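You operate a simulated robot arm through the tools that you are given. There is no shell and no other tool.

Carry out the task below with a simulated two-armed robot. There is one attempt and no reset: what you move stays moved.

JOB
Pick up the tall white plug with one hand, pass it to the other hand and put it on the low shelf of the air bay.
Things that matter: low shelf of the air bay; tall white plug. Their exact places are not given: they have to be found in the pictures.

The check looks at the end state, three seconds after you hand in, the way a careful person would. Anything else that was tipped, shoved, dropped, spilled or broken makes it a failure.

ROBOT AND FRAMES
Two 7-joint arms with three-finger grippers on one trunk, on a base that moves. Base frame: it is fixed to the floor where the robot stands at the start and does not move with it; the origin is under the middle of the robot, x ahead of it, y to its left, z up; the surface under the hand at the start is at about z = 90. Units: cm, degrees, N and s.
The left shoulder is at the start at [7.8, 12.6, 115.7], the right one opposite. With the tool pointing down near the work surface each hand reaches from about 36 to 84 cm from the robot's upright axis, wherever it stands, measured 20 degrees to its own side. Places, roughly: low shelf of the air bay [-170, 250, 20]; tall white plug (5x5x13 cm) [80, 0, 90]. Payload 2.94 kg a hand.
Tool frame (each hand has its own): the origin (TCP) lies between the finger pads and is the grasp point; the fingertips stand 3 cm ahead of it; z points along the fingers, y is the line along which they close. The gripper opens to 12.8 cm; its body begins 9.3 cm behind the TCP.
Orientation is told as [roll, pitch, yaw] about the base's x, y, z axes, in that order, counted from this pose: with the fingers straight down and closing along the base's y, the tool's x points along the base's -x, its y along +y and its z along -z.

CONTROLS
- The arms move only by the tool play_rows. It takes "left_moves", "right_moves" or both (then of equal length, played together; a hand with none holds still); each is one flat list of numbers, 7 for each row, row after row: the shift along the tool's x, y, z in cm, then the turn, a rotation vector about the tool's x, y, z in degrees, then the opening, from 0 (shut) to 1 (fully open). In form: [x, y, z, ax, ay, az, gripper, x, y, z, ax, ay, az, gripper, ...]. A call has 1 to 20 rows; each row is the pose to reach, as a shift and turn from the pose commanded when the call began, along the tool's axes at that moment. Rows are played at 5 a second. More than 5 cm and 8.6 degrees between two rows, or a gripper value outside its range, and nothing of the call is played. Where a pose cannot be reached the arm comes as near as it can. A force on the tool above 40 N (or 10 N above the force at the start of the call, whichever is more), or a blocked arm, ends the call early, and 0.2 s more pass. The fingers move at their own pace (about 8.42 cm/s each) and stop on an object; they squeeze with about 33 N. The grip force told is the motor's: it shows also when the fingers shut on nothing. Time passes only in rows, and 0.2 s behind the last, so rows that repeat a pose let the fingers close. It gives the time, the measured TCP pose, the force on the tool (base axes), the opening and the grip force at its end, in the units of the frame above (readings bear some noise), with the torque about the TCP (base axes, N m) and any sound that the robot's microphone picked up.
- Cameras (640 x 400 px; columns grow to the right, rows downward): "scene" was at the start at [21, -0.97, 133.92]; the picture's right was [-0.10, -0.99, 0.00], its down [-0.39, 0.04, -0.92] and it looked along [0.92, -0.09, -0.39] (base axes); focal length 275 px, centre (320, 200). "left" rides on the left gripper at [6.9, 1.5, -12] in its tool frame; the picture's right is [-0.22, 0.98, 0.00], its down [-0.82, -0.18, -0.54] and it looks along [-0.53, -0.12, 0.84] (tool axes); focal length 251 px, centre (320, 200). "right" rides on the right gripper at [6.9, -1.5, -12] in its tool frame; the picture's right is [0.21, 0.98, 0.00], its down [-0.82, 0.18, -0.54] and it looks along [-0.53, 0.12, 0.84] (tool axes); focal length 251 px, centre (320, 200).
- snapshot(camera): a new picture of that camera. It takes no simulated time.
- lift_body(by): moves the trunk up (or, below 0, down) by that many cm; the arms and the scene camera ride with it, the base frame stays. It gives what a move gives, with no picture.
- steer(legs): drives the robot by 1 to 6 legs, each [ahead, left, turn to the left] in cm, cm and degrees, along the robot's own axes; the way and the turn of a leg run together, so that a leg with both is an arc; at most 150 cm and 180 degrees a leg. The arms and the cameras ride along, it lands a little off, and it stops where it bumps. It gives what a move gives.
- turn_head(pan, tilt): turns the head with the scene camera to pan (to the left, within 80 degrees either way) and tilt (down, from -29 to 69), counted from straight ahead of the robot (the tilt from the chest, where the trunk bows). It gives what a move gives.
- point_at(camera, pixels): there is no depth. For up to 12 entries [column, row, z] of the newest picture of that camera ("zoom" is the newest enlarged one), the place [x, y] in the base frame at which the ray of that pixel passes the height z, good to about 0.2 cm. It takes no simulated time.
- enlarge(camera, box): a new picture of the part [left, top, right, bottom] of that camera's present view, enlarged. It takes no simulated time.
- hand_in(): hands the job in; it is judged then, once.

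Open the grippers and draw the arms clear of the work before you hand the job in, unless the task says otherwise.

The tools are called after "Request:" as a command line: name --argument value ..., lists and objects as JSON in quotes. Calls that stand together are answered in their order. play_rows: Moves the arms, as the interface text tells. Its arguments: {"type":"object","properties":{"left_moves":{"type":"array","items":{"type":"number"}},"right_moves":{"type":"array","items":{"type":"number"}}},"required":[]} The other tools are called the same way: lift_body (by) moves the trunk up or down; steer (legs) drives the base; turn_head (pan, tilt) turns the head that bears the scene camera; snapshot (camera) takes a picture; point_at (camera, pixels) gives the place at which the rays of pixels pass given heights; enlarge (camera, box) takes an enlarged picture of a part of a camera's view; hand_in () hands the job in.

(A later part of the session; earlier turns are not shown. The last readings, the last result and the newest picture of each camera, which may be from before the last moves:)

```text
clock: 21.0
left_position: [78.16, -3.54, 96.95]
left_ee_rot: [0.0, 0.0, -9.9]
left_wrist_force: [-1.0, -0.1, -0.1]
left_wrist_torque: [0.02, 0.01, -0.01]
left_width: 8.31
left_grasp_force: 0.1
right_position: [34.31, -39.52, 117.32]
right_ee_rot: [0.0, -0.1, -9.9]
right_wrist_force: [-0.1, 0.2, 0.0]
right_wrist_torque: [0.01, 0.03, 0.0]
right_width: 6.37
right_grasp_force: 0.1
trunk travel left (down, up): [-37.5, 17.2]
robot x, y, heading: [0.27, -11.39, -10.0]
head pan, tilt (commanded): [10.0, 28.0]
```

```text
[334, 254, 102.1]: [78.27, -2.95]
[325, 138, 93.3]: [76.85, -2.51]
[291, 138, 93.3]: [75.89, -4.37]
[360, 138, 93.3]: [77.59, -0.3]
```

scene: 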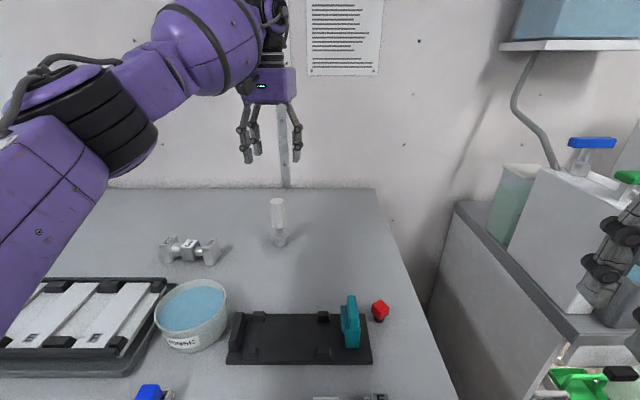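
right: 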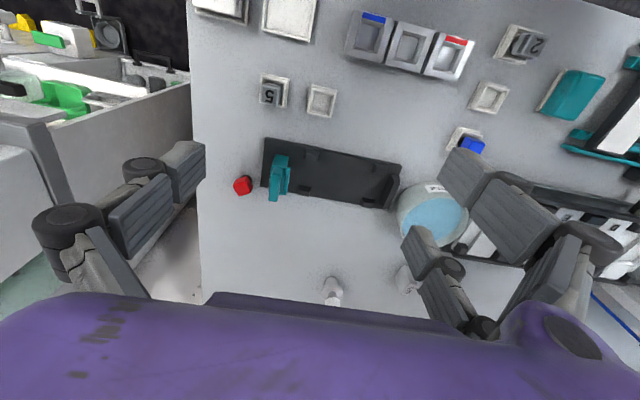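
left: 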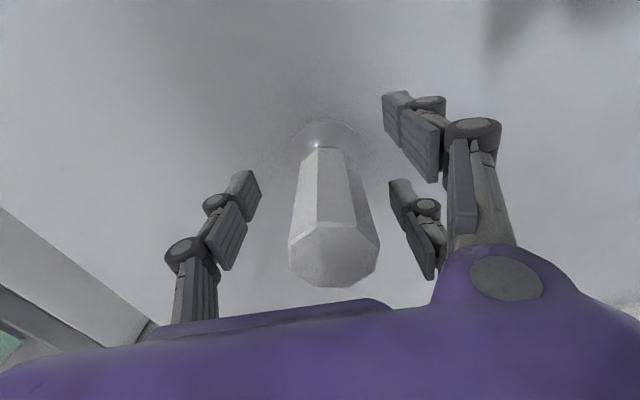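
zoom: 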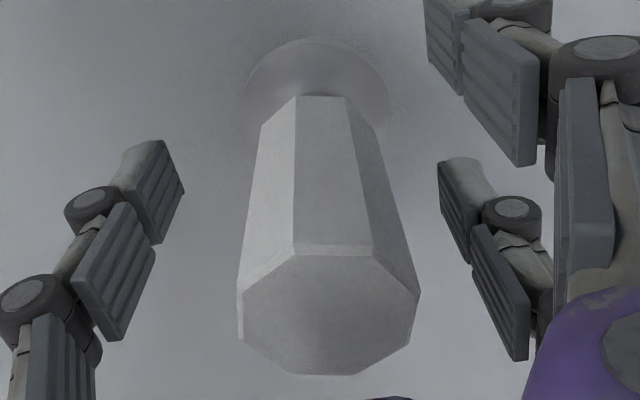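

The handle and collar sit midway between the fingers as intended. I go down the last 2.2 cm to z ≈ 94.8, then close on the collar.

Request:
play_rows --left_moves '[0, 0.1, 0.8, 0, 0, 0, 0.65, 0, 0.2, 1.6, 0, 0, 0, 0.65, 0, 0.2, 2.15, 0, 0, 0, 0.65, 0, 0.2, 2.15, 0, 0, 0, 0.5, 0, 0.2, 2.15, 0, 0, 0, 0.4]'

Request:
enlarge --camera "scene" --box '[215, 150, 345, 260]'

Request:
enlarge --camera "left" --box '[220, 80, 450, 320]'

```text
clock: 22.2
left_position: [78.22, -3.1, 94.71]
left_ee_rot: [0.0, 0.0, -9.9]
left_wrist_force: [1.0, -0.5, 0.1]
left_wrist_torque: [0.03, -0.02, -0.04]
left_width: 5.13
left_grasp_force: 0.0
right_position: [34.21, -39.72, 117.36]
right_ee_rot: [0.0, -0.1, -10.1]
right_wrist_force: [-0.3, 0.6, -0.3]
right_wrist_torque: [0.02, -0.01, 0.0]
right_width: 6.41
right_grasp_force: 0.0
trunk travel left (down, up): [-37.5, 17.2]
robot x, y, heading: [-0.07, -11.08, -10.1]
head pan, tilt (commanded): [10.0, 28.0]
```

```text
3.64 times, centred on (280, 205) of scene
```

zoom: 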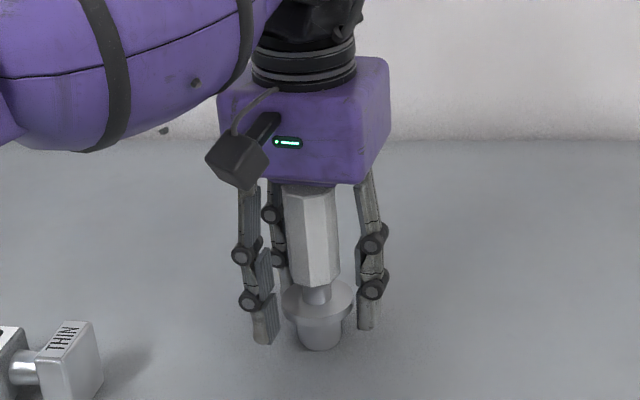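

```text
1.67 times, centred on (335, 200) of left
```

zoom: 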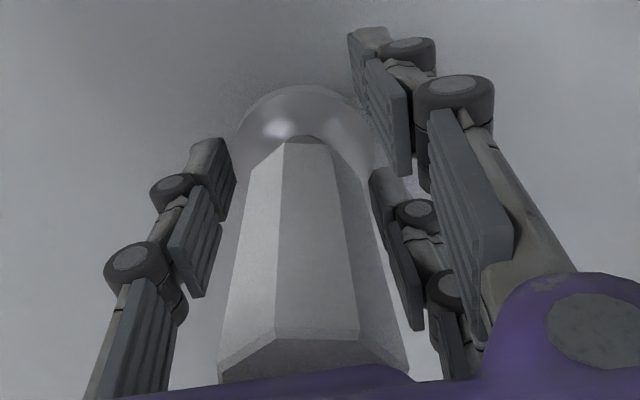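

The fingers stand around the plug at 5.1 cm opening with the collar between their tips. I close on the collar now.

Request:
play_rows --left_moves '[0, 0, 0, 0, 0, 0, 0.3, 0, 0, 0, 0, 0, 0, 0.2, 0, 0, 0, 0, 0, 0, 0.1, 0, 0, 0, 0, 0, 0, 0, 0, 0, 0, 0, 0, 0, 0]'

Request:
enlarge --camera "scene" --box '[215, 150, 345, 260]'

Request:
enlarge --camera "left" --box '[220, 80, 450, 320]'

```text
clock: 23.4
left_position: [78.06, -3.18, 94.8]
left_ee_rot: [-0.1, 0.0, -9.9]
left_wrist_force: [0.4, -0.6, 0.3]
left_wrist_torque: [-0.01, 0.08, -0.03]
left_width: 4.22
left_grasp_force: 32.8
right_position: [34.19, -39.64, 117.43]
right_ee_rot: [0.1, -0.1, -10.0]
right_wrist_force: [-0.6, 0.6, 0.4]
right_wrist_torque: [0.0, 0.02, -0.02]
right_width: 6.42
right_grasp_force: 0.0
trunk travel left (down, up): [-37.5, 17.2]
robot x, y, heading: [0.07, -11.04, -9.8]
head pan, tilt (commanded): [10.0, 28.0]
```

```text
3.64 times, centred on (280, 205) of scene
```

zoom: 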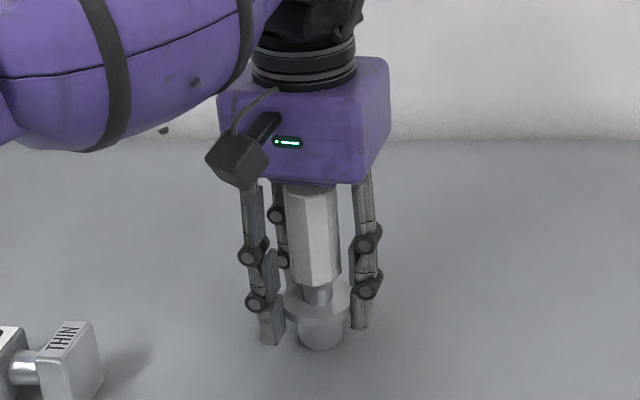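

```text
1.67 times, centred on (335, 200) of left
```

zoom: 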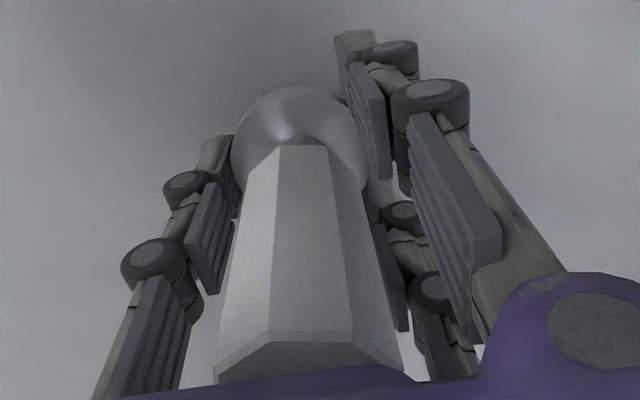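

The fingers stopped at 4.22 cm with 32.8 N, exactly what the collar should give. I lift 3 cm and check that the plug comes along.

Request:
play_rows --left_moves '[0, 0, -0.5, 0, 0, 0, 0, 0, 0, -1.2, 0, 0, 0, 0, 0, 0, -2, 0, 0, 0, 0, 0, 0, -3, 0, 0, 0, 0]'

Request:
enlarge --camera "scene" --box '[215, 130, 345, 260]'

```text
clock: 24.4
left_position: [78.03, -3.28, 97.86]
left_ee_rot: [0.0, 0.0, -9.9]
left_wrist_force: [0.0, 0.9, -1.4]
left_wrist_torque: [-0.01, 0.0, 0.01]
left_width: 4.21
left_grasp_force: 33.0
right_position: [34.25, -39.56, 117.32]
right_ee_rot: [0.0, -0.2, -10.0]
right_wrist_force: [-1.1, 0.5, -0.6]
right_wrist_torque: [-0.02, 0.0, -0.01]
right_width: 6.41
right_grasp_force: 0.0
trunk travel left (down, up): [-37.5, 17.2]
robot x, y, heading: [0.21, -10.77, -9.9]
head pan, tilt (commanded): [10.0, 28.0]
```

```text
3.08 times, centred on (280, 195) of scene
```

zoom: 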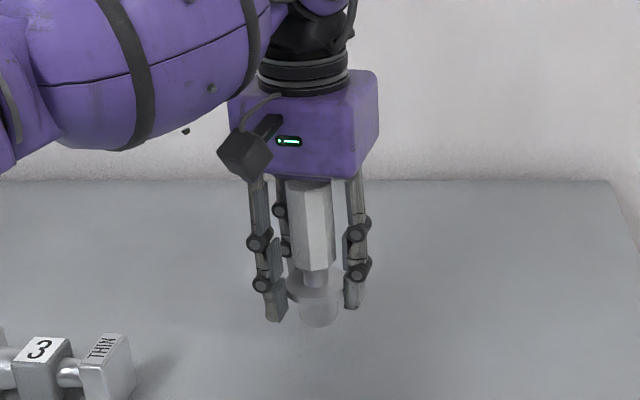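

The plug is lifted and held (4.21 cm, 33 N). I raise it to z ≈ 120 and bring it in front of the robot, while the right hand turns 90° about its own axis to get ready for the sideways grasp.

Request:
play_rows --left_moves '[0, 0, -2.8, 0, 0, 0, 0, 0, 0, -5.6, 0, 0, 0, 0, 0, 0, -8.4, 0, 0, 0, 0, 0, 0, -11.2, 0, 0, 0, 0, 0, 0, -14, 0, 0, 0, 0, 0, 0, -16.8, 0, 0, 0, 0, 0, 0, -19.6, 0, 0, 0, 0, 0, 0, -22, 0, 0, 0, 0, 2.35, -1.72, -22, 0, 0, 0, 0, 4.7, -3.44, -22, 0, 0, 0, 0, 7.05, -5.16, -22, 0, 0, 0, 0, 9.4, -6.88, -22, 0, 0, 0, 0, 11.75, -8.6, -22, 0, 0, 0, 0, 14.1, -10.32, -22, 0, 0, 0, 0, 16.45, -12.04, -22, 0, 0, 0, 0, 18.8, -13.76, -22, 0, 0, 0, 0, 21.15, -15.48, -22, 0, 0, 0, 0, 23.5, -17.2, -22, 0, 0, 0, 0]' --right_moves '[0, 0, 0, 0, 0, -8.2, 0.6, 0, 0, 0, 0, 0, -16.4, 0.6, 0, 0, 0, 0, 0, -24.6, 0.6, 0, 0, 0, 0, 0, -32.8, 0.6, 0, 0, 0, 0, 0, -41, 0.6, 0, 0, 0, 0, 0, -49.2, 0.6, 0, 0, 0, 0, 0, -57.4, 0.6, 0, 0, 0, 0, 0, -65.6, 0.6, 0, 0, 0, 0, 0, -73.8, 0.6, 0, 0, 0, 0, 0, -82, 0.6, 0, 0, 0, 0, 0, -90, 0.6, 0, 0, 0, 0, 0, -90, 0.6, 0, 0, 0, 0, 0, -90, 0.6, 0, 0, 0, 0, 0, -90, 0.6, 0, 0, 0, 0, 0, -90, 0.6, 0, 0, 0, 0, 0, -90, 0.6, 0, 0, 0, 0, 0, -90, 0.6, 0, 0, 0, 0, 0, -90, 0.6]'

Request:
turn_head --pan -5 --tilt 25

Request:
snapshot --camera "scene"

```text
clock: 28.2
left_position: [52.1, -16.22, 119.76]
left_ee_rot: [0.1, -0.1, -9.8]
left_wrist_force: [0.4, 0.3, -1.7]
left_wrist_torque: [0.02, 0.0, -0.01]
left_width: 4.18
left_grasp_force: 32.8
right_position: [30.57, -32.57, 116.04]
right_ee_rot: [-0.1, 0.0, 79.9]
right_wrist_force: [-0.2, -0.6, 0.7]
right_wrist_torque: [0.0, -0.03, 0.01]
right_width: 7.67
right_grasp_force: 0.1
right hand out of reach, approached as far as the arm can: row 9, 10, 11, 12, 13, 14, 15, 16, 17, 18
trunk travel left (down, up): [-37.5, 17.2]
robot x, y, heading: [-0.04, -11.02, -9.8]
head pan, tilt (commanded): [10.0, 28.0]
```

```text
clock: 28.9
left_position: [52.27, -16.18, 119.67]
left_ee_rot: [0.0, 0.0, -9.9]
left_wrist_force: [-0.8, -0.5, -1.2]
left_wrist_torque: [-0.03, -0.01, 0.0]
left_width: 4.16
left_grasp_force: 32.8
right_position: [30.56, -32.59, 116.1]
right_ee_rot: [-0.2, 0.0, 79.9]
right_wrist_force: [0.6, -0.9, -0.3]
right_wrist_torque: [0.03, -0.03, 0.0]
right_width: 7.69
right_grasp_force: 0.1
trunk travel left (down, up): [-37.5, 17.2]
robot x, y, heading: [-0.03, -10.95, -9.8]
head pan, tilt (commanded): [-5.0, 25.0]
```

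```text
taken
```

scene: 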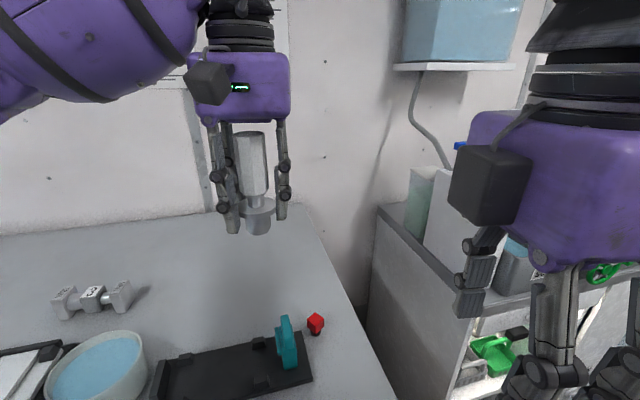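

The left hand holds the plug well, but the right hand's roll pulled it out of place, so that arm posture is awkward. I turn the right hand back and will instead pitch it forward first and then swing it left.

Request:
play_rows --right_moves '[0, 0, 0, 0, 0, 8.2, 0.6, 0, 0, 0, 0, 0, 16.4, 0.6, 0, 0, 0, 0, 0, 24.6, 0.6, 0, 0, 0, 0, 0, 32.8, 0.6, 0, 0, 0, 0, 0, 41, 0.6, 0, 0, 0, 0, 0, 49.2, 0.6, 0, 0, 0, 0, 0, 57.4, 0.6, 0, 0, 0, 0, 0, 65.6, 0.6, 0, 0, 0, 0, 0, 73.8, 0.6, 0, 0, 0, 0, 0, 82, 0.6, 0, 0, 0, 0, 0, 90, 0.6]'

```text
clock: 31.3
left_position: [52.22, -16.07, 119.79]
left_ee_rot: [0.0, 0.0, -9.9]
left_wrist_force: [-0.5, 0.2, -1.4]
left_wrist_torque: [0.01, -0.05, 0.02]
left_width: 4.14
left_grasp_force: 33.2
right_position: [30.74, -32.38, 116.08]
right_ee_rot: [0.1, -0.1, -10.3]
right_wrist_force: [0.5, -0.6, 0.2]
right_wrist_torque: [0.0, 0.0, 0.0]
right_width: 7.67
right_grasp_force: 0.2
trunk travel left (down, up): [-37.5, 17.2]
robot x, y, heading: [0.44, -10.77, -10.1]
head pan, tilt (commanded): [-5.0, 25.0]
```

The right hand is back upright. I check the plug in the left hand closely, then move the right hand forward and pitch its fingers forward.

Request:
enlarge --camera "scene" --box '[180, 40, 320, 250]'

Request:
play_rows --right_moves '[-3, -0.8, -0.75, 0, 0, 0, 0.6, -6, -1.6, -1.5, 0, 0, 0, 0.6, -9, -2.4, -2.25, 0, 0, 0, 0.6, -12, -3.2, -3, 0, 0, 0, 0.6, -15, -4, -3.75, 0, 0, 0, 0.6, -18, -4.8, -4.5, 0, 0, 0, 0.6, -21, -5.6, -5.25, 0, 0, 0, 0.6, -24, -6.3, -6, 0, 0, 0, 0.6, -24, -6.3, -6, 0, -8, 0, 0.6, -24, -6.3, -6, 0, -16, 0, 0.6, -24, -6.3, -6, 0, -24, 0, 0.6, -24, -6.3, -6, 0, -32, 0, 0.6, -24, -6.3, -6, 0, -40, 0, 0.6, -24, -6.3, -6, 0, -48, 0, 0.6, -24, -6.3, -6, 0, -56, 0, 0.6, -24, -6.3, -6, 0, -64, 0, 0.6, -24, -6.3, -6, 0, -72, 0, 0.6, -24, -6.3, -6, 0, -80, 0, 0.6]'

Request:
snapshot --camera "scene"

```text
1.90 times, centred on (250, 145) of scene
```

zoom: 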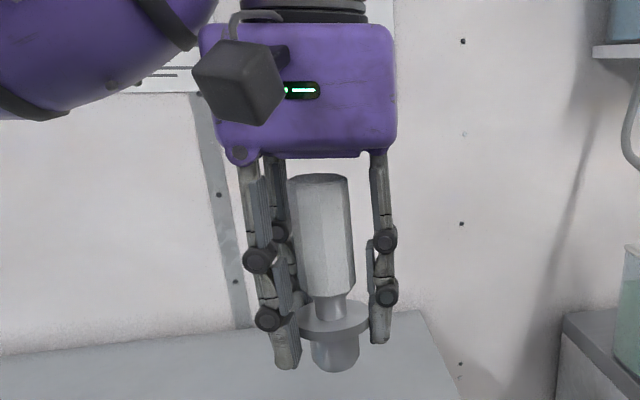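

```text
clock: 35.1
left_position: [51.81, -16.23, 120.04]
left_ee_rot: [0.0, -0.2, -10.0]
left_wrist_force: [-0.7, 0.4, -1.1]
left_wrist_torque: [0.03, -0.05, 0.0]
left_width: 4.12
left_grasp_force: 33.1
right_position: [52.42, -46.57, 123.54]
right_ee_rot: [12.7, -78.9, -27.4]
right_wrist_force: [-1.1, 0.2, 2.1]
right_wrist_torque: [0.03, 0.12, 0.01]
right_width: 7.68
right_grasp_force: 0.0
right hand out of reach, approached as far as the arm can: row 18
trunk travel left (down, up): [-37.5, 17.2]
robot x, y, heading: [-0.11, -11.66, -10.0]
head pan, tilt (commanded): [-5.0, 25.0]
```

```text
taken
```

scene: 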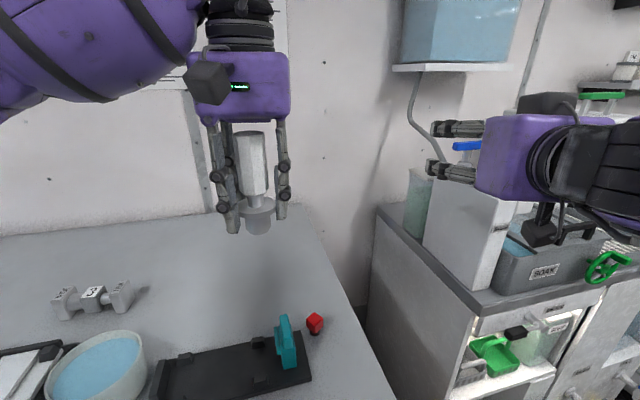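

The right hand now points forward at about 11° down and the plug still sits straight in the left hand. I swing the right hand to point left (toward the plug), while the left hand moves a bit ahead and turns 30° so that its single finger faces the right hand.

Request:
play_rows --left_moves '[-0.96, 0.5, 0, 0, 0, 3.75, 0, -1.92, 1, 0, 0, 0, 7.5, 0, -2.88, 1.5, 0, 0, 0, 11.25, 0, -3.84, 2, 0, 0, 0, 15, 0, -4.8, 2.5, 0, 0, 0, 18.75, 0, -5.76, 3, 0, 0, 0, 22.5, 0, -6.72, 3.5, 0, 0, 0, 26.25, 0, -7.7, 4, 0, 0, 0, 30, 0]' --right_moves '[0.21, 1.86, -1.12, -7.93, 0.09, -1.74, 0.6, 0.41, 3.72, -2.24, -15.86, 0.18, -3.48, 0.6, 0.62, 5.59, -3.36, -23.8, 0.26, -5.21, 0.6, 0.83, 7.45, -4.48, -31.7, 0.35, -6.95, 0.6, 1.03, 9.31, -5.6, -39.6, 0.44, -8.69, 0.6, 1.24, 11.2, -6.72, -47.6, 0.53, -10.43, 0.6, 1.44, 13.0, -7.84, -55.5, 0.61, -12.2, 0.6, 1.65, 14.9, -8.96, -63.4, 0.7, -13.9, 0.6]'

Request:
snapshot --camera "scene"

Request:
snapshot --camera "right"

```text
clock: 36.9
left_position: [60.38, -13.46, 119.64]
left_ee_rot: [-0.1, 0.0, -39.9]
left_wrist_force: [0.3, 1.0, -0.8]
left_wrist_torque: [-0.03, -0.01, 0.02]
left_width: 0.03
left_grasp_force: 3.2
right_position: [47.57, -28.85, 122.28]
right_ee_rot: [-9.2, -78.3, 56.8]
right_wrist_force: [-0.1, 0.7, -0.3]
right_wrist_torque: [0.0, -0.02, -0.01]
right_width: 7.66
right_grasp_force: 0.1
right hand out of reach, approached as far as the arm can: row 8
trunk travel left (down, up): [-37.5, 17.2]
robot x, y, heading: [-0.02, -10.83, -10.1]
head pan, tilt (commanded): [-5.0, 25.0]
```

```text
taken
```

scene: 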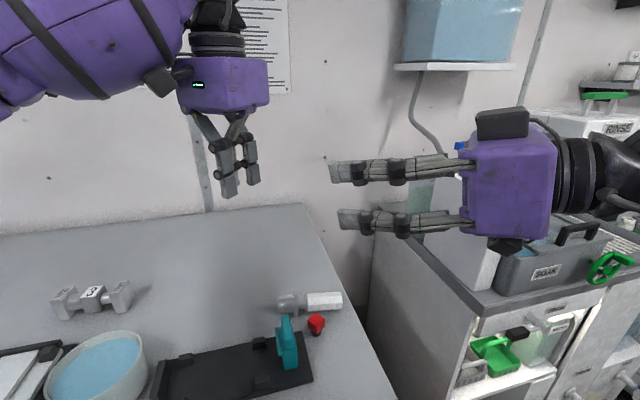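

```text
taken
```

right: 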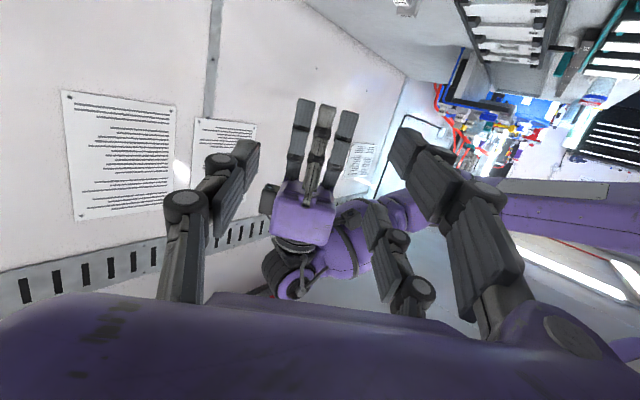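

The plug slipped out of the left hand (width 0) during the turn and now lies on the table at about (310, 300) in the scene picture. I look closely at it and its neighbours.

Request:
enlarge --camera "scene" --box '[230, 260, 390, 380]'

Request:
point_at --camera "scene" --pixels '[[308, 302, 91], [288, 303, 91], [342, 299, 91.5], [355, 300, 90], [330, 250, 90], [380, 350, 90], [316, 330, 90], [285, 365, 90]]'

```text
3.33 times, centred on (310, 320) of scene
```

zoom: 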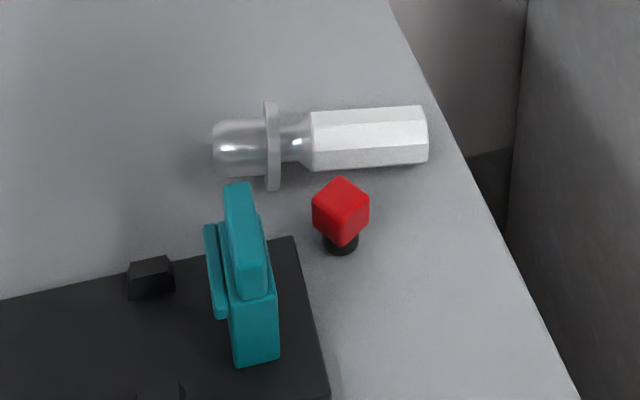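

```text
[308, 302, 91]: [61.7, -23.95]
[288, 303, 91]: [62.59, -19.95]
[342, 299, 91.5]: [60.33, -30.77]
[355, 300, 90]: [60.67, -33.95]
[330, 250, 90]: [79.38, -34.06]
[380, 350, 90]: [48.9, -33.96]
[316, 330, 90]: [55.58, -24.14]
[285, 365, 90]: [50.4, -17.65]
```

The plug lies near [61.5, -25.5] with its foot toward +y; the teal clip and red knob are untouched. New plan: the left hand grips the handle across from above, lifts it level, and the right hand takes it from the right side. First I bring the right hand back out of the way.

Request:
play_rows --right_moves '[0.28, -1.6, -1.1, 7, 0.23, 1.43, 0.6, 0.56, -3.2, -2.2, 14, 0.45, 2.85, 0.6, 0.84, -4.8, -3.3, 21, 0.68, 4.28, 0.6, 1.12, -6.4, -4.4, 28, 0.9, 5.7, 0.6, 1.4, -8, -5.5, 35, 1.13, 7.13, 0.6, 1.68, -9.6, -6.6, 42, 1.35, 8.55, 0.6, 1.96, -11.2, -7.7, 49, 1.58, 9.98, 0.6, 2.24, -12.8, -8.8, 55.8, 1.8, 11.4, 0.6]'

```text
clock: 38.7
left_position: [60.06, -13.34, 119.84]
left_ee_rot: [0.0, -0.1, -39.9]
left_wrist_force: [-1.1, -0.5, 0.0]
left_wrist_torque: [-0.02, -0.01, 0.0]
left_width: 0.01
left_grasp_force: 3.1
right_position: [50.65, -43.95, 122.6]
right_ee_rot: [-8.5, -78.6, -0.9]
right_wrist_force: [-0.4, -0.2, 0.6]
right_wrist_torque: [-0.01, 0.04, -0.02]
right_width: 7.69
right_grasp_force: 0.1
right hand out of reach, approached as far as the arm can: row 7
trunk travel left (down, up): [-37.5, 17.2]
robot x, y, heading: [-0.33, -10.87, -10.2]
head pan, tilt (commanded): [-5.0, 25.0]
```

Request:
play_rows --right_moves '[0, 0, 0, -0.08, 7.87, 0.18, 0.6, 0, 0, 0, -0.16, 15.74, 0.36, 0.6, 0, 0, 0, -0.24, 23.6, 0.54, 0.6, 0, 0, 0, -0.32, 31.5, 0.72, 0.6, 0, 0, 0, -0.4, 39.4, 0.9, 0.6, 0, 0, 0, -0.48, 47.2, 1.08, 0.6, 0, 0, 0, -0.56, 55.1, 1.26, 0.6, 0, 0, 0, -0.64, 63, 1.44, 0.6, 0, 0, 0, -0.72, 70.8, 1.62, 0.6, 0, 0, 0, -0.8, 78.7, 1.8, 0.6]'

```text
clock: 40.9
left_position: [60.31, -13.39, 119.57]
left_ee_rot: [0.0, -0.1, -39.9]
left_wrist_force: [0.2, 0.1, 0.9]
left_wrist_torque: [-0.01, 0.03, -0.04]
left_width: 0.02
left_grasp_force: 2.7
right_position: [50.76, -44.02, 122.38]
right_ee_rot: [-0.1, 0.3, -10.2]
right_wrist_force: [0.0, 0.0, -0.4]
right_wrist_torque: [-0.02, 0.01, -0.02]
right_width: 7.68
right_grasp_force: 0.1
trunk travel left (down, up): [-37.5, 17.2]
robot x, y, heading: [-0.34, -11.11, -10.1]
head pan, tilt (commanded): [-5.0, 25.0]
```

The right hand is upright again. I now test the sideways pose for it: rolling 90° so that its fingers point left, away from any object.

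Request:
play_rows --right_moves '[0.45, 1, 0, -8.2, 0, 0, 0.6, 0.9, 2, 0, -16.4, 0, 0, 0.6, 1.35, 3, 0, -24.6, 0, 0, 0.6, 1.8, 4, 0, -32.8, 0, 0, 0.6, 2.25, 5, 0, -41, 0, 0, 0.6, 2.7, 6, 0, -49.2, 0, 0, 0.6, 3.15, 7, 0, -57.4, 0, 0, 0.6, 3.6, 8, 0, -65.6, 0, 0, 0.6, 4.05, 9, 0, -73.8, 0, 0, 0.6, 4.5, 10, 0, -82, 0, 0, 0.6, 5, 11, 0, -90, 0, 0, 0.6]'

Request:
snapshot --camera "scene"

```text
clock: 43.3
left_position: [60.38, -13.5, 119.45]
left_ee_rot: [0.0, 0.1, -39.8]
left_wrist_force: [0.7, -1.6, -1.4]
left_wrist_torque: [0.08, 0.03, 0.0]
left_width: 0.0
left_grasp_force: 3.0
right_position: [49.05, -31.51, 128.58]
right_ee_rot: [88.3, 1.3, -10.3]
right_wrist_force: [-0.1, 0.4, 1.9]
right_wrist_torque: [-0.18, 0.03, 0.05]
right_width: 7.65
right_grasp_force: 0.0
right hand out of reach, approached as far as the arm can: row 10, 11
trunk travel left (down, up): [-37.5, 17.2]
robot x, y, heading: [0.03, -10.74, -9.9]
head pan, tilt (commanded): [-5.0, 25.0]
```

```text
taken
```

scene: 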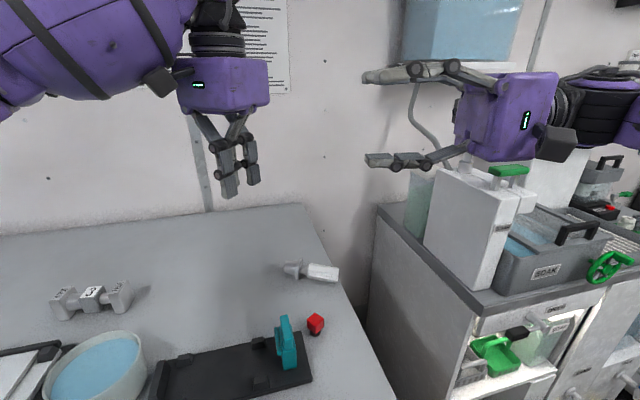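

The right hand reaches the sideways pose at z ≈ 128.6. But the plug has moved since the last picture: it now lies near (312, 271), so I look closely at it.

Request:
enlarge --camera "scene" --box '[250, 220, 390, 340]'

Request:
play_rows --right_moves '[0, 0, 0, 0, 0, 0, 0.6, 0, 0, 0, 0, 0, 0, 0.6, 0, 0, 0, 0, 0, 0, 0.6, 0, 0, 0, 0, 0, 0, 0.6]'

Request:
enlarge --camera "scene" --box '[250, 220, 390, 340]'

```text
3.33 times, centred on (320, 280) of scene
```

zoom: 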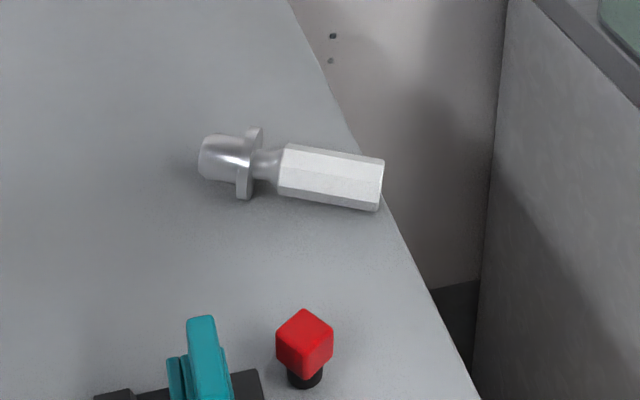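

```text
clock: 44.3
left_position: [60.23, -13.4, 119.69]
left_ee_rot: [0.0, 0.0, -39.8]
left_wrist_force: [0.9, 0.5, -0.1]
left_wrist_torque: [-0.01, -0.01, 0.0]
left_width: 0.0
left_grasp_force: 3.0
right_position: [48.99, -31.33, 128.51]
right_ee_rot: [88.2, 1.4, -10.2]
right_wrist_force: [-0.1, 0.1, 0.8]
right_wrist_torque: [0.04, 0.0, 0.01]
right_width: 7.69
right_grasp_force: 0.0
trunk travel left (down, up): [-37.5, 17.2]
robot x, y, heading: [-0.35, -11.32, -10.1]
head pan, tilt (commanded): [-5.0, 25.0]
```

```text
3.33 times, centred on (320, 280) of scene
```

zoom: 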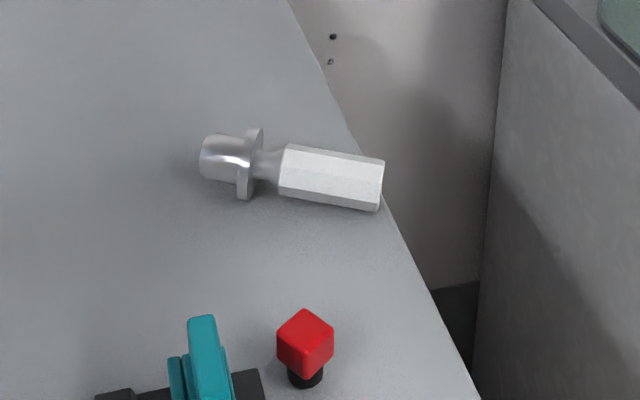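

The plug is at rest now, with the handle's end close to the table's right edge. I compute its pose.

Request:
point_at --camera "zoom" --pixels '[[202, 158, 92.5], [245, 163, 92.5], [280, 171, 92.2], [331, 178, 92], [381, 186, 91.6], [384, 165, 91.6], [378, 209, 91.6], [345, 135, 90], [400, 232, 90], [331, 205, 90.3], [331, 150, 93.6]]'

```text
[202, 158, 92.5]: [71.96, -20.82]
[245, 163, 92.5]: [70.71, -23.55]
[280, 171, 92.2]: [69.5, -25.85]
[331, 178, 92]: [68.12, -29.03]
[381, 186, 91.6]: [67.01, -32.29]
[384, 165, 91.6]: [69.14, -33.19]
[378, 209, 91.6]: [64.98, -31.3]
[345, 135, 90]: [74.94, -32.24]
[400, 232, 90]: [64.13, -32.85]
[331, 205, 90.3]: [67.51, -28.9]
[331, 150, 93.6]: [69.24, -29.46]
```

The plug lies from foot [72, -20.8] to handle end [67, -32.3], right at the table edge. I bring the right hand back upright and away, then test whether the left hand can reach the needed yaw above the plug.

Request:
play_rows --right_moves '[0.73, -0.55, -1.36, 8, 0, 0, 0.6, 1.46, -1.1, -2.72, 16, 0, 0, 0.6, 2.2, -1.65, -4.1, 24, 0, 0, 0.6, 2.9, -2.2, -5.45, 32, 0, 0, 0.6, 3.64, -2.75, -6.8, 40, 0, 0, 0.6, 4.4, -3.3, -8.2, 48, 0, 0, 0.6, 5.1, -3.85, -9.5, 56, 0, 0, 0.6, 5.8, -4.4, -10.9, 64, 0, 0, 0.6, 6.5, -4.95, -12.3, 72, 0, 0, 0.6, 7.3, -5.5, -13.6, 80, 0, 0, 0.6, 8, -6, -15, 88, 0, 0, 0.6]'

Request:
play_rows --left_moves '[0, 0, 0, 0, 0, 8, 0.5, 0, 0, 0, 0, 0, 16, 0.5, 0, 0, 0, 0, 0, 24, 0.5, 0, 0, 0, 0, 0, 32, 0.5, 0, 0, 0, 0, 0, 40, 0.5, 0, 0, 0, 0, 0, 48, 0.5, 0, 0, 0, 0, 0, 56, 0.5]'

```text
clock: 46.7
left_position: [60.22, -13.37, 119.64]
left_ee_rot: [-0.1, -0.1, -39.9]
left_wrist_force: [-0.2, 0.7, 0.4]
left_wrist_torque: [-0.01, 0.02, 0.0]
left_width: 0.0
left_grasp_force: 3.2
right_position: [38.5, -44.82, 122.51]
right_ee_rot: [1.8, 0.0, -10.3]
right_wrist_force: [0.4, -0.1, 0.5]
right_wrist_torque: [0.0, 0.0, -0.02]
right_width: 7.7
right_grasp_force: 0.1
trunk travel left (down, up): [-37.5, 17.2]
robot x, y, heading: [0.1, -11.05, -9.9]
head pan, tilt (commanded): [-5.0, 25.0]
```

```text
clock: 48.3
left_position: [45.33, -16.88, 116.42]
left_ee_rot: [0.3, -0.1, -95.2]
left_wrist_force: [0.3, 0.0, 0.3]
left_wrist_torque: [0.01, -0.01, 0.04]
left_width: 6.41
left_grasp_force: 0.1
left hand out of reach, approached as far as the arm can: row 4, 5, 6, 7
right_position: [38.45, -44.9, 122.46]
right_ee_rot: [2.0, 0.1, -10.1]
right_wrist_force: [-0.5, -0.4, -0.4]
right_wrist_torque: [0.01, 0.01, 0.01]
right_width: 7.69
right_grasp_force: 0.0
trunk travel left (down, up): [-37.5, 17.2]
robot x, y, heading: [0.23, -11.15, -10.0]
head pan, tilt (commanded): [-5.0, 25.0]
```

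The left hand cannot turn that far inward, so I test the opposite (outward) yaw for it, at a safe height.

Request:
play_rows --left_moves '[-0.18, 0.78, -0.09, 0, 0, -8, 0.5, -0.36, 1.56, -0.18, 0, 0, -16, 0.5, -0.55, 2.35, -0.27, 0, 0, -24, 0.5, -0.73, 3.13, -0.36, 0, 0, -32, 0.5, -0.91, 3.9, -0.45, 0, 0, -40, 0.5, -1.09, 4.7, -0.54, 0, 0, -48, 0.5, -1.27, 5.5, -0.63, 0, 0, -56, 0.5, -1.46, 6.3, -0.72, 0, 0, -64, 0.5, -1.64, 7.05, -0.81, 0, 0, -72, 0.5, -1.82, 7.8, -0.9, 0, 0, -80, 0.5, -2, 8.6, -1, 0, 0, -88, 0.5, -2.2, 9.4, -1.1, 0, 0, -96, 0.5, -2.37, 10.2, -1.2, 0, 0, -104, 0.5, -2.55, 11, -1.3, 0, 0, -112, 0.5, -2.73, 11.7, -1.4, 0, 0, -120, 0.5, -2.9, 12.5, -1.5, 0, 0, -128, 0.5, -3.1, 13.3, -1.55, 0, 0, -136, 0.5, -3.28, 14.1, -1.6, 0, 0, -144, 0.5]'

```text
clock: 52.1
left_position: [59.17, -22.1, 118.13]
left_ee_rot: [-0.1, -0.1, 48.1]
left_wrist_force: [0.6, 0.3, 0.0]
left_wrist_torque: [-0.03, -0.02, 0.01]
left_width: 6.4
left_grasp_force: 0.1
right_position: [38.47, -45.01, 122.29]
right_ee_rot: [1.9, 0.0, -10.3]
right_wrist_force: [0.0, -0.1, -0.6]
right_wrist_torque: [-0.02, 0.03, 0.01]
right_width: 7.7
right_grasp_force: 0.2
trunk travel left (down, up): [-37.5, 17.2]
robot x, y, heading: [0.07, -11.51, -10.4]
head pan, tilt (commanded): [-5.0, 25.0]
```

The outward yaw works: 48° in the base frame with no complaint. I move the left hand over the plug's handle with the final yaw of 66.5°, at z ≈ 112, and look.

Request:
play_rows --left_moves '[-0.13, -1.87, 0, 0, 0, -3, 0.6, -0.27, -3.74, 0, 0, 0, -6, 0.6, -0.4, -5.6, 0, 0, 0, -9, 0.6, -0.54, -7.5, 2, 0, 0, -12, 0.6, -0.67, -9.4, 4, 0, 0, -15, 0.6, -0.81, -11.2, 6, 0, 0, -18.4, 0.6, -0.81, -11.2, 6, 0, 0, -18.4, 0.6]'

Request:
snapshot --camera "left"

Request:
snapshot --camera "scene"

```text
clock: 53.7
left_position: [68.2, -28.56, 112.0]
left_ee_rot: [0.0, 0.1, 66.5]
left_wrist_force: [0.0, 0.1, 0.3]
left_wrist_torque: [-0.03, -0.01, 0.03]
left_width: 7.67
left_grasp_force: 0.1
right_position: [38.46, -44.76, 122.41]
right_ee_rot: [2.0, 0.1, -10.2]
right_wrist_force: [0.2, -0.5, 0.1]
right_wrist_torque: [0.0, 0.02, 0.03]
right_width: 7.69
right_grasp_force: 0.0
trunk travel left (down, up): [-37.5, 17.2]
robot x, y, heading: [-0.0, -11.28, -10.2]
head pan, tilt (commanded): [-5.0, 25.0]
```

```text
taken
```

left: 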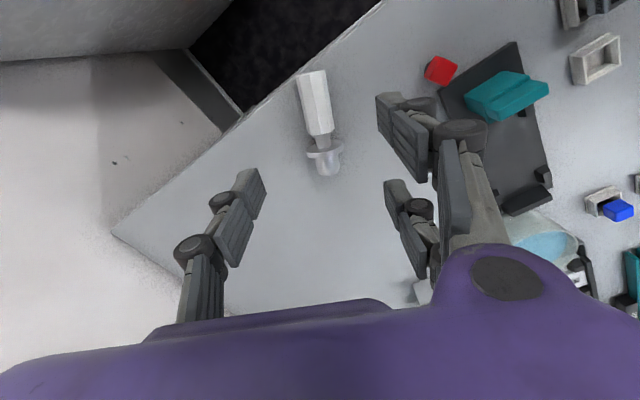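

```text
taken
```

scene: 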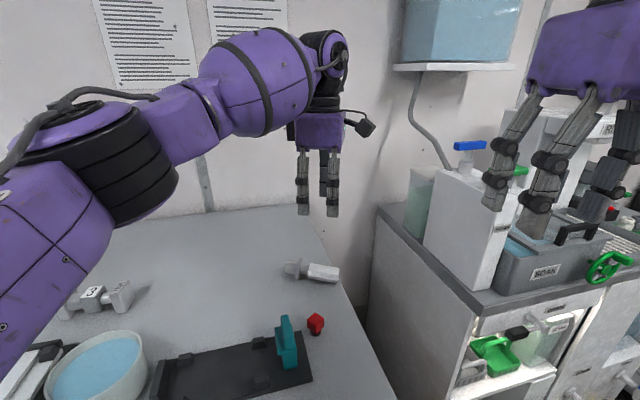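

The left hand hovers over the handle with full reach. I measure the plug's ends in the left picture to fine-tune position and yaw.

Request:
enlarge --camera "left" --box '[260, 50, 380, 190]'

```text
2.86 times, centred on (320, 120) of left
```

zoom: 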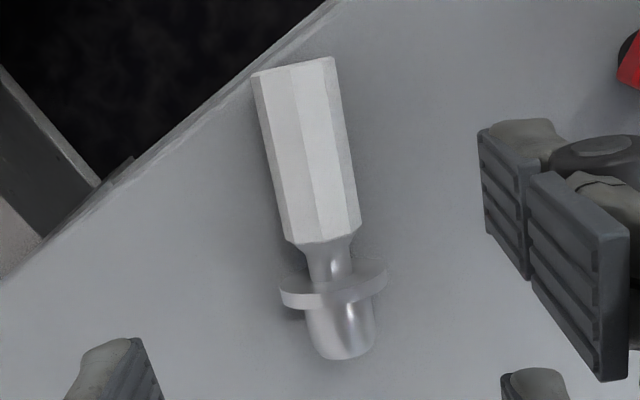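

Request:
point_at --camera "zoom" --pixels '[[252, 73, 91.8], [333, 58, 91.8], [292, 65, 91.8], [289, 242, 92.2], [361, 228, 92.2], [325, 236, 92.2], [309, 150, 92], [334, 289, 92.5], [344, 358, 92.3], [255, 73, 90], [318, 10, 90], [200, 120, 90]]'

```text
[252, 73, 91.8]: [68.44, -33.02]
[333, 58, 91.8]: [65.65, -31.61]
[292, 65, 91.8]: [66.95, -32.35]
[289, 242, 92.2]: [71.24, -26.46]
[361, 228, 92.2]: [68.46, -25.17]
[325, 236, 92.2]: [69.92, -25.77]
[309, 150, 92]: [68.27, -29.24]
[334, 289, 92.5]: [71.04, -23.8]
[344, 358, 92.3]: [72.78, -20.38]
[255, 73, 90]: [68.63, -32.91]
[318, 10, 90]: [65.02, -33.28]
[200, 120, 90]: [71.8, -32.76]
```

The handle's centre is at about [68.4, -29.1] with axis azimuth ≈ 65°. I fine-tune and descend to z ≈ 97, then check.

Request:
play_rows --left_moves '[0.2, -0.2, 2, 0, 0, 0.6, 0.6, 0.41, -0.41, 4, 0, 0, 1.3, 0.6, 0.41, -0.41, 6, 0, 0, 1.3, 0.6, 0.41, -0.41, 8, 0, 0, 1.3, 0.6, 0.41, -0.41, 10, 0, 0, 1.3, 0.6, 0.41, -0.41, 12, 0, 0, 1.3, 0.6, 0.41, -0.41, 14, 0, 0, 1.3, 0.6, 0.41, -0.41, 15, 0, 0, 1.3, 0.6, 0.41, -0.41, 15, 0, 0, 1.3, 0.6]'

Request:
snapshot --camera "left"

Request:
enlarge --camera "scene" --box '[250, 180, 390, 320]'

```text
clock: 55.7
left_position: [68.04, -29.21, 97.2]
left_ee_rot: [-0.1, -0.1, 65.2]
left_wrist_force: [0.1, 0.4, 0.7]
left_wrist_torque: [-0.02, 0.0, 0.0]
left_width: 7.69
left_grasp_force: 0.0
right_position: [38.41, -44.83, 122.45]
right_ee_rot: [1.9, 0.1, -10.3]
right_wrist_force: [0.1, 0.9, 0.0]
right_wrist_torque: [-0.01, -0.01, 0.0]
right_width: 7.71
right_grasp_force: 0.0
trunk travel left (down, up): [-37.5, 17.2]
robot x, y, heading: [-0.23, -11.0, -10.1]
head pan, tilt (commanded): [-5.0, 25.0]
```

```text
taken
```

left: 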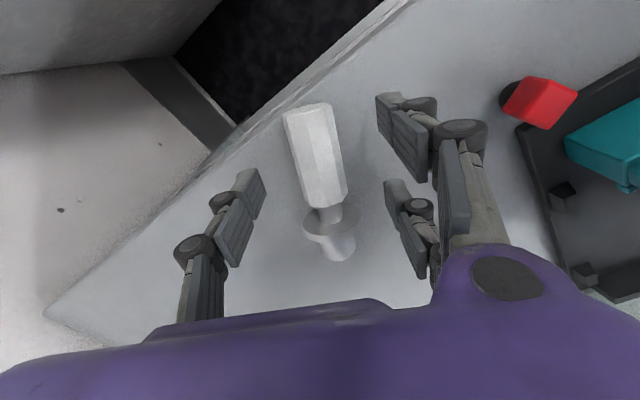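

```text
2.86 times, centred on (320, 250) of scene
```

zoom: 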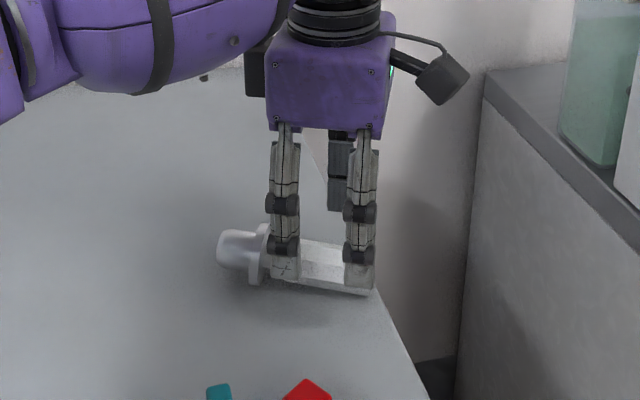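

Request:
point_at --camera "left" --pixels '[[308, 108, 91.8], [326, 207, 92.2], [316, 157, 92], [330, 245, 92.4]]'

```text
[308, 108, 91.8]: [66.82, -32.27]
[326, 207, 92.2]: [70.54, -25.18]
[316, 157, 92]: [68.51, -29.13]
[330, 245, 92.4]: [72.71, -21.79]
```

The hand needs about 0.4 cm of correction. I apply it while going down to z ≈ 93.6 and then close on the handle.

Request:
play_rows --left_moves '[-0.2, -0.15, 1, 0, 0, 0, 0.6, -0.4, -0.3, 2, 0, 0, 0, 0.6, -0.4, -0.3, 3, 0, 0, 0, 0.6, -0.4, -0.3, 3.55, 0, 0, 0, 0.6, -0.4, -0.3, 3.55, 0, 0, 0, 0.45]'

Request:
enlarge --camera "left" --box '[200, 60, 480, 300]'

Request:
enlarge --camera "scene" --box '[250, 180, 390, 320]'

```text
clock: 56.9
left_position: [68.63, -29.16, 93.54]
left_ee_rot: [0.0, 0.0, 65.1]
left_wrist_force: [-0.3, -1.0, -0.1]
left_wrist_torque: [-0.02, 0.0, -0.04]
left_width: 5.75
left_grasp_force: 0.1
right_position: [38.56, -44.86, 122.39]
right_ee_rot: [1.9, 0.2, -10.2]
right_wrist_force: [0.0, -0.7, 1.0]
right_wrist_torque: [0.04, 0.03, 0.0]
right_width: 7.69
right_grasp_force: 0.1
trunk travel left (down, up): [-37.5, 17.2]
robot x, y, heading: [0.29, -10.93, -10.1]
head pan, tilt (commanded): [-5.0, 25.0]
```

```text
1.67 times, centred on (340, 180) of left
```

zoom: 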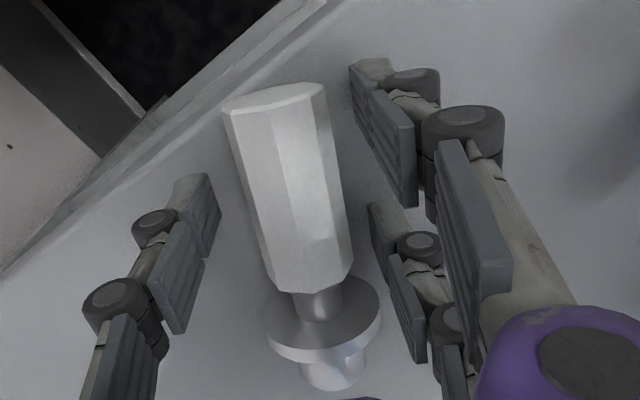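

```text
2.86 times, centred on (320, 250) of scene
```

zoom: 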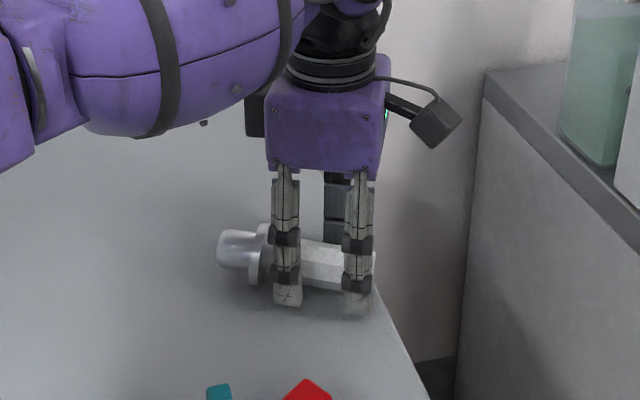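

The handle lies between the pads, well centred. I close slowly on it.

Request:
play_rows --left_moves '[0, 0, 0, 0, 0, 0, 0.38, 0, 0, 0, 0, 0, 0, 0.32, 0, 0, 0, 0, 0, 0, 0.27, 0, 0, 0, 0, 0, 0, 0.2, 0, 0, 0, 0, 0, 0, 0.1, 0, 0, 0, 0, 0, 0, 0, 0, 0, 0, 0, 0, 0, 0]'

Request:
enlarge --camera "left" --box '[200, 60, 480, 300]'

Request:
enlarge --camera "scene" --box '[250, 180, 390, 320]'

```text
clock: 58.5
left_position: [68.68, -29.21, 93.63]
left_ee_rot: [0.0, 0.0, 65.2]
left_wrist_force: [-0.4, -0.2, -0.2]
left_wrist_torque: [0.01, 0.03, -0.01]
left_width: 3.3
left_grasp_force: 33.4
right_position: [38.47, -44.91, 122.36]
right_ee_rot: [1.9, 0.0, -10.2]
right_wrist_force: [0.7, 0.2, -0.6]
right_wrist_torque: [0.0, -0.02, -0.01]
right_width: 7.66
right_grasp_force: 0.1
trunk travel left (down, up): [-37.5, 17.2]
robot x, y, heading: [-0.2, -11.1, -10.4]
head pan, tilt (commanded): [-5.0, 25.0]
```

```text
1.67 times, centred on (340, 180) of left
```

zoom: 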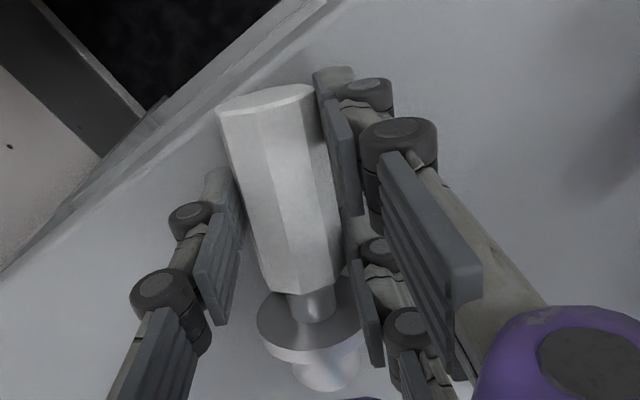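

```text
2.86 times, centred on (320, 250) of scene
```

zoom: 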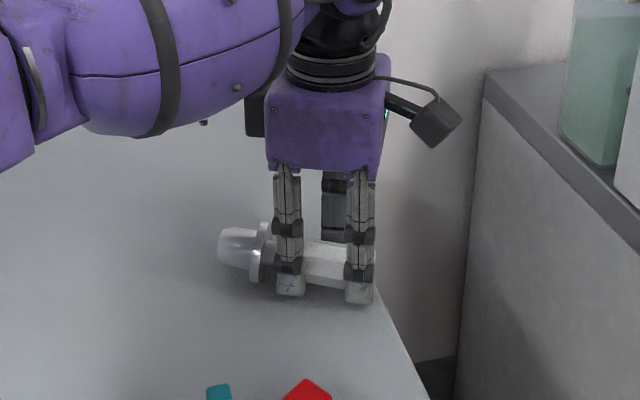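

The fingers stopped at 3.30 cm with 33 N: the flats of the handle. I lift it 3.5 cm, move it away from the edge, and watch for slipping.

Request:
play_rows --left_moves '[0, 0, -0.8, 0, 0, 0, 0, 0, 0, -1.8, 0, 0, 0, 0, -1, 0.6, -2.8, 0, 0, 0, 0, -3, 1.9, -3.5, 0, 0, 0, 0, -5.2, 3.2, -3.5, 0, 0, 0, 0, -7.4, 4.6, -3.5, 0, 0, 0, 0, -9.6, 6, -3.5, 0, 0, 0, 0, -11.8, 7.3, -3.5, 0, 0, 0, 0, -13.7, 8.5, -3.5, 0, 0, 0, 0]'

Request:
enlarge --camera "left" --box '[200, 60, 480, 300]'

Request:
enlarge --camera "scene" --box '[200, 150, 380, 320]'

```text
clock: 60.5
left_position: [66.64, -12.9, 97.02]
left_ee_rot: [0.0, 0.1, 65.1]
left_wrist_force: [-1.2, -0.6, -0.6]
left_wrist_torque: [-0.06, 0.03, -0.02]
left_width: 3.29
left_grasp_force: 33.0
right_position: [38.61, -44.81, 122.6]
right_ee_rot: [1.9, 0.2, -10.2]
right_wrist_force: [0.0, 0.9, -0.5]
right_wrist_torque: [0.02, -0.03, -0.02]
right_width: 7.69
right_grasp_force: 0.0
trunk travel left (down, up): [-37.5, 17.2]
robot x, y, heading: [-0.11, -10.82, -10.1]
head pan, tilt (commanded): [-5.0, 25.0]
```

```text
1.67 times, centred on (340, 180) of left
```

zoom: 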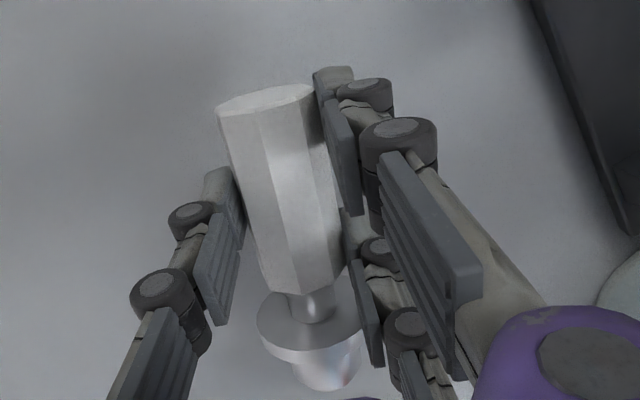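

```text
2.35 times, centred on (290, 235) of scene
```

zoom: 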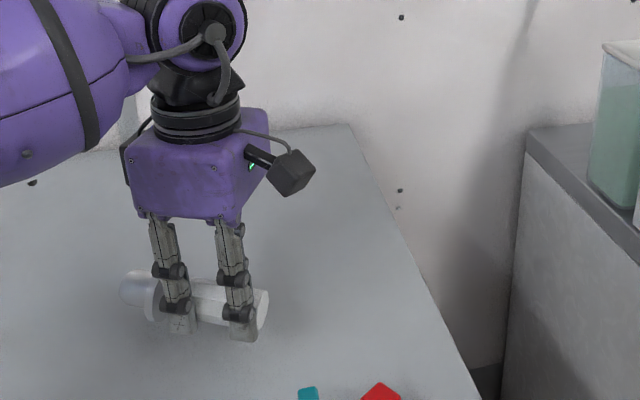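

The plug is lifted with the same look in the wrist view. I hold still for about 2 s at this low height to see if it creeps.

Request:
play_rows --left_moves '[0, 0, 0, 0, 0, 0, 0, 0, 0, 0, 0, 0, 0, 0, 0, 0, 0, 0, 0, 0, 0, 0, 0, 0, 0, 0, 0, 0, 0, 0, 0, 0, 0, 0, 0, 0, 0, 0, 0, 0, 0, 0, 0, 0, 0, 0, 0, 0, 0, 0, 0, 0, 0, 0, 0, 0, 0, 0, 0, 0, 0, 0, 0, 0, 0, 0, 0, 0, 0, 0]'

Request:
enlarge --camera "left" --box '[200, 60, 480, 300]'

```text
clock: 62.7
left_position: [66.66, -12.91, 97.0]
left_ee_rot: [0.0, 0.0, 65.2]
left_wrist_force: [-0.3, 0.1, -1.9]
left_wrist_torque: [-0.07, 0.03, -0.01]
left_width: 3.33
left_grasp_force: 33.2
right_position: [38.54, -44.77, 122.44]
right_ee_rot: [1.9, 0.1, -10.2]
right_wrist_force: [-1.4, 0.7, 0.1]
right_wrist_torque: [0.01, 0.0, 0.03]
right_width: 7.7
right_grasp_force: 0.0
trunk travel left (down, up): [-37.5, 17.2]
robot x, y, heading: [0.23, -10.76, -9.9]
head pan, tilt (commanded): [-5.0, 25.0]
```

```text
1.67 times, centred on (340, 180) of left
```

zoom: 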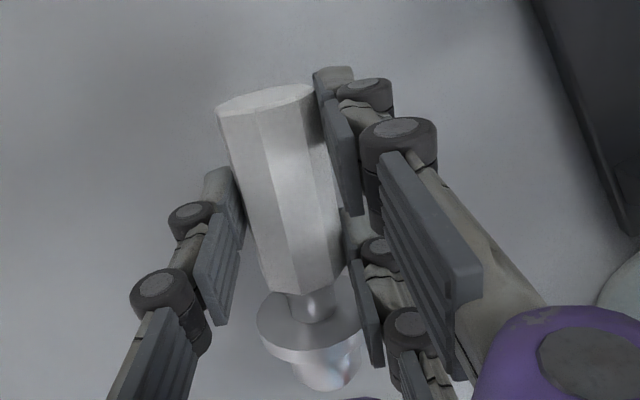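

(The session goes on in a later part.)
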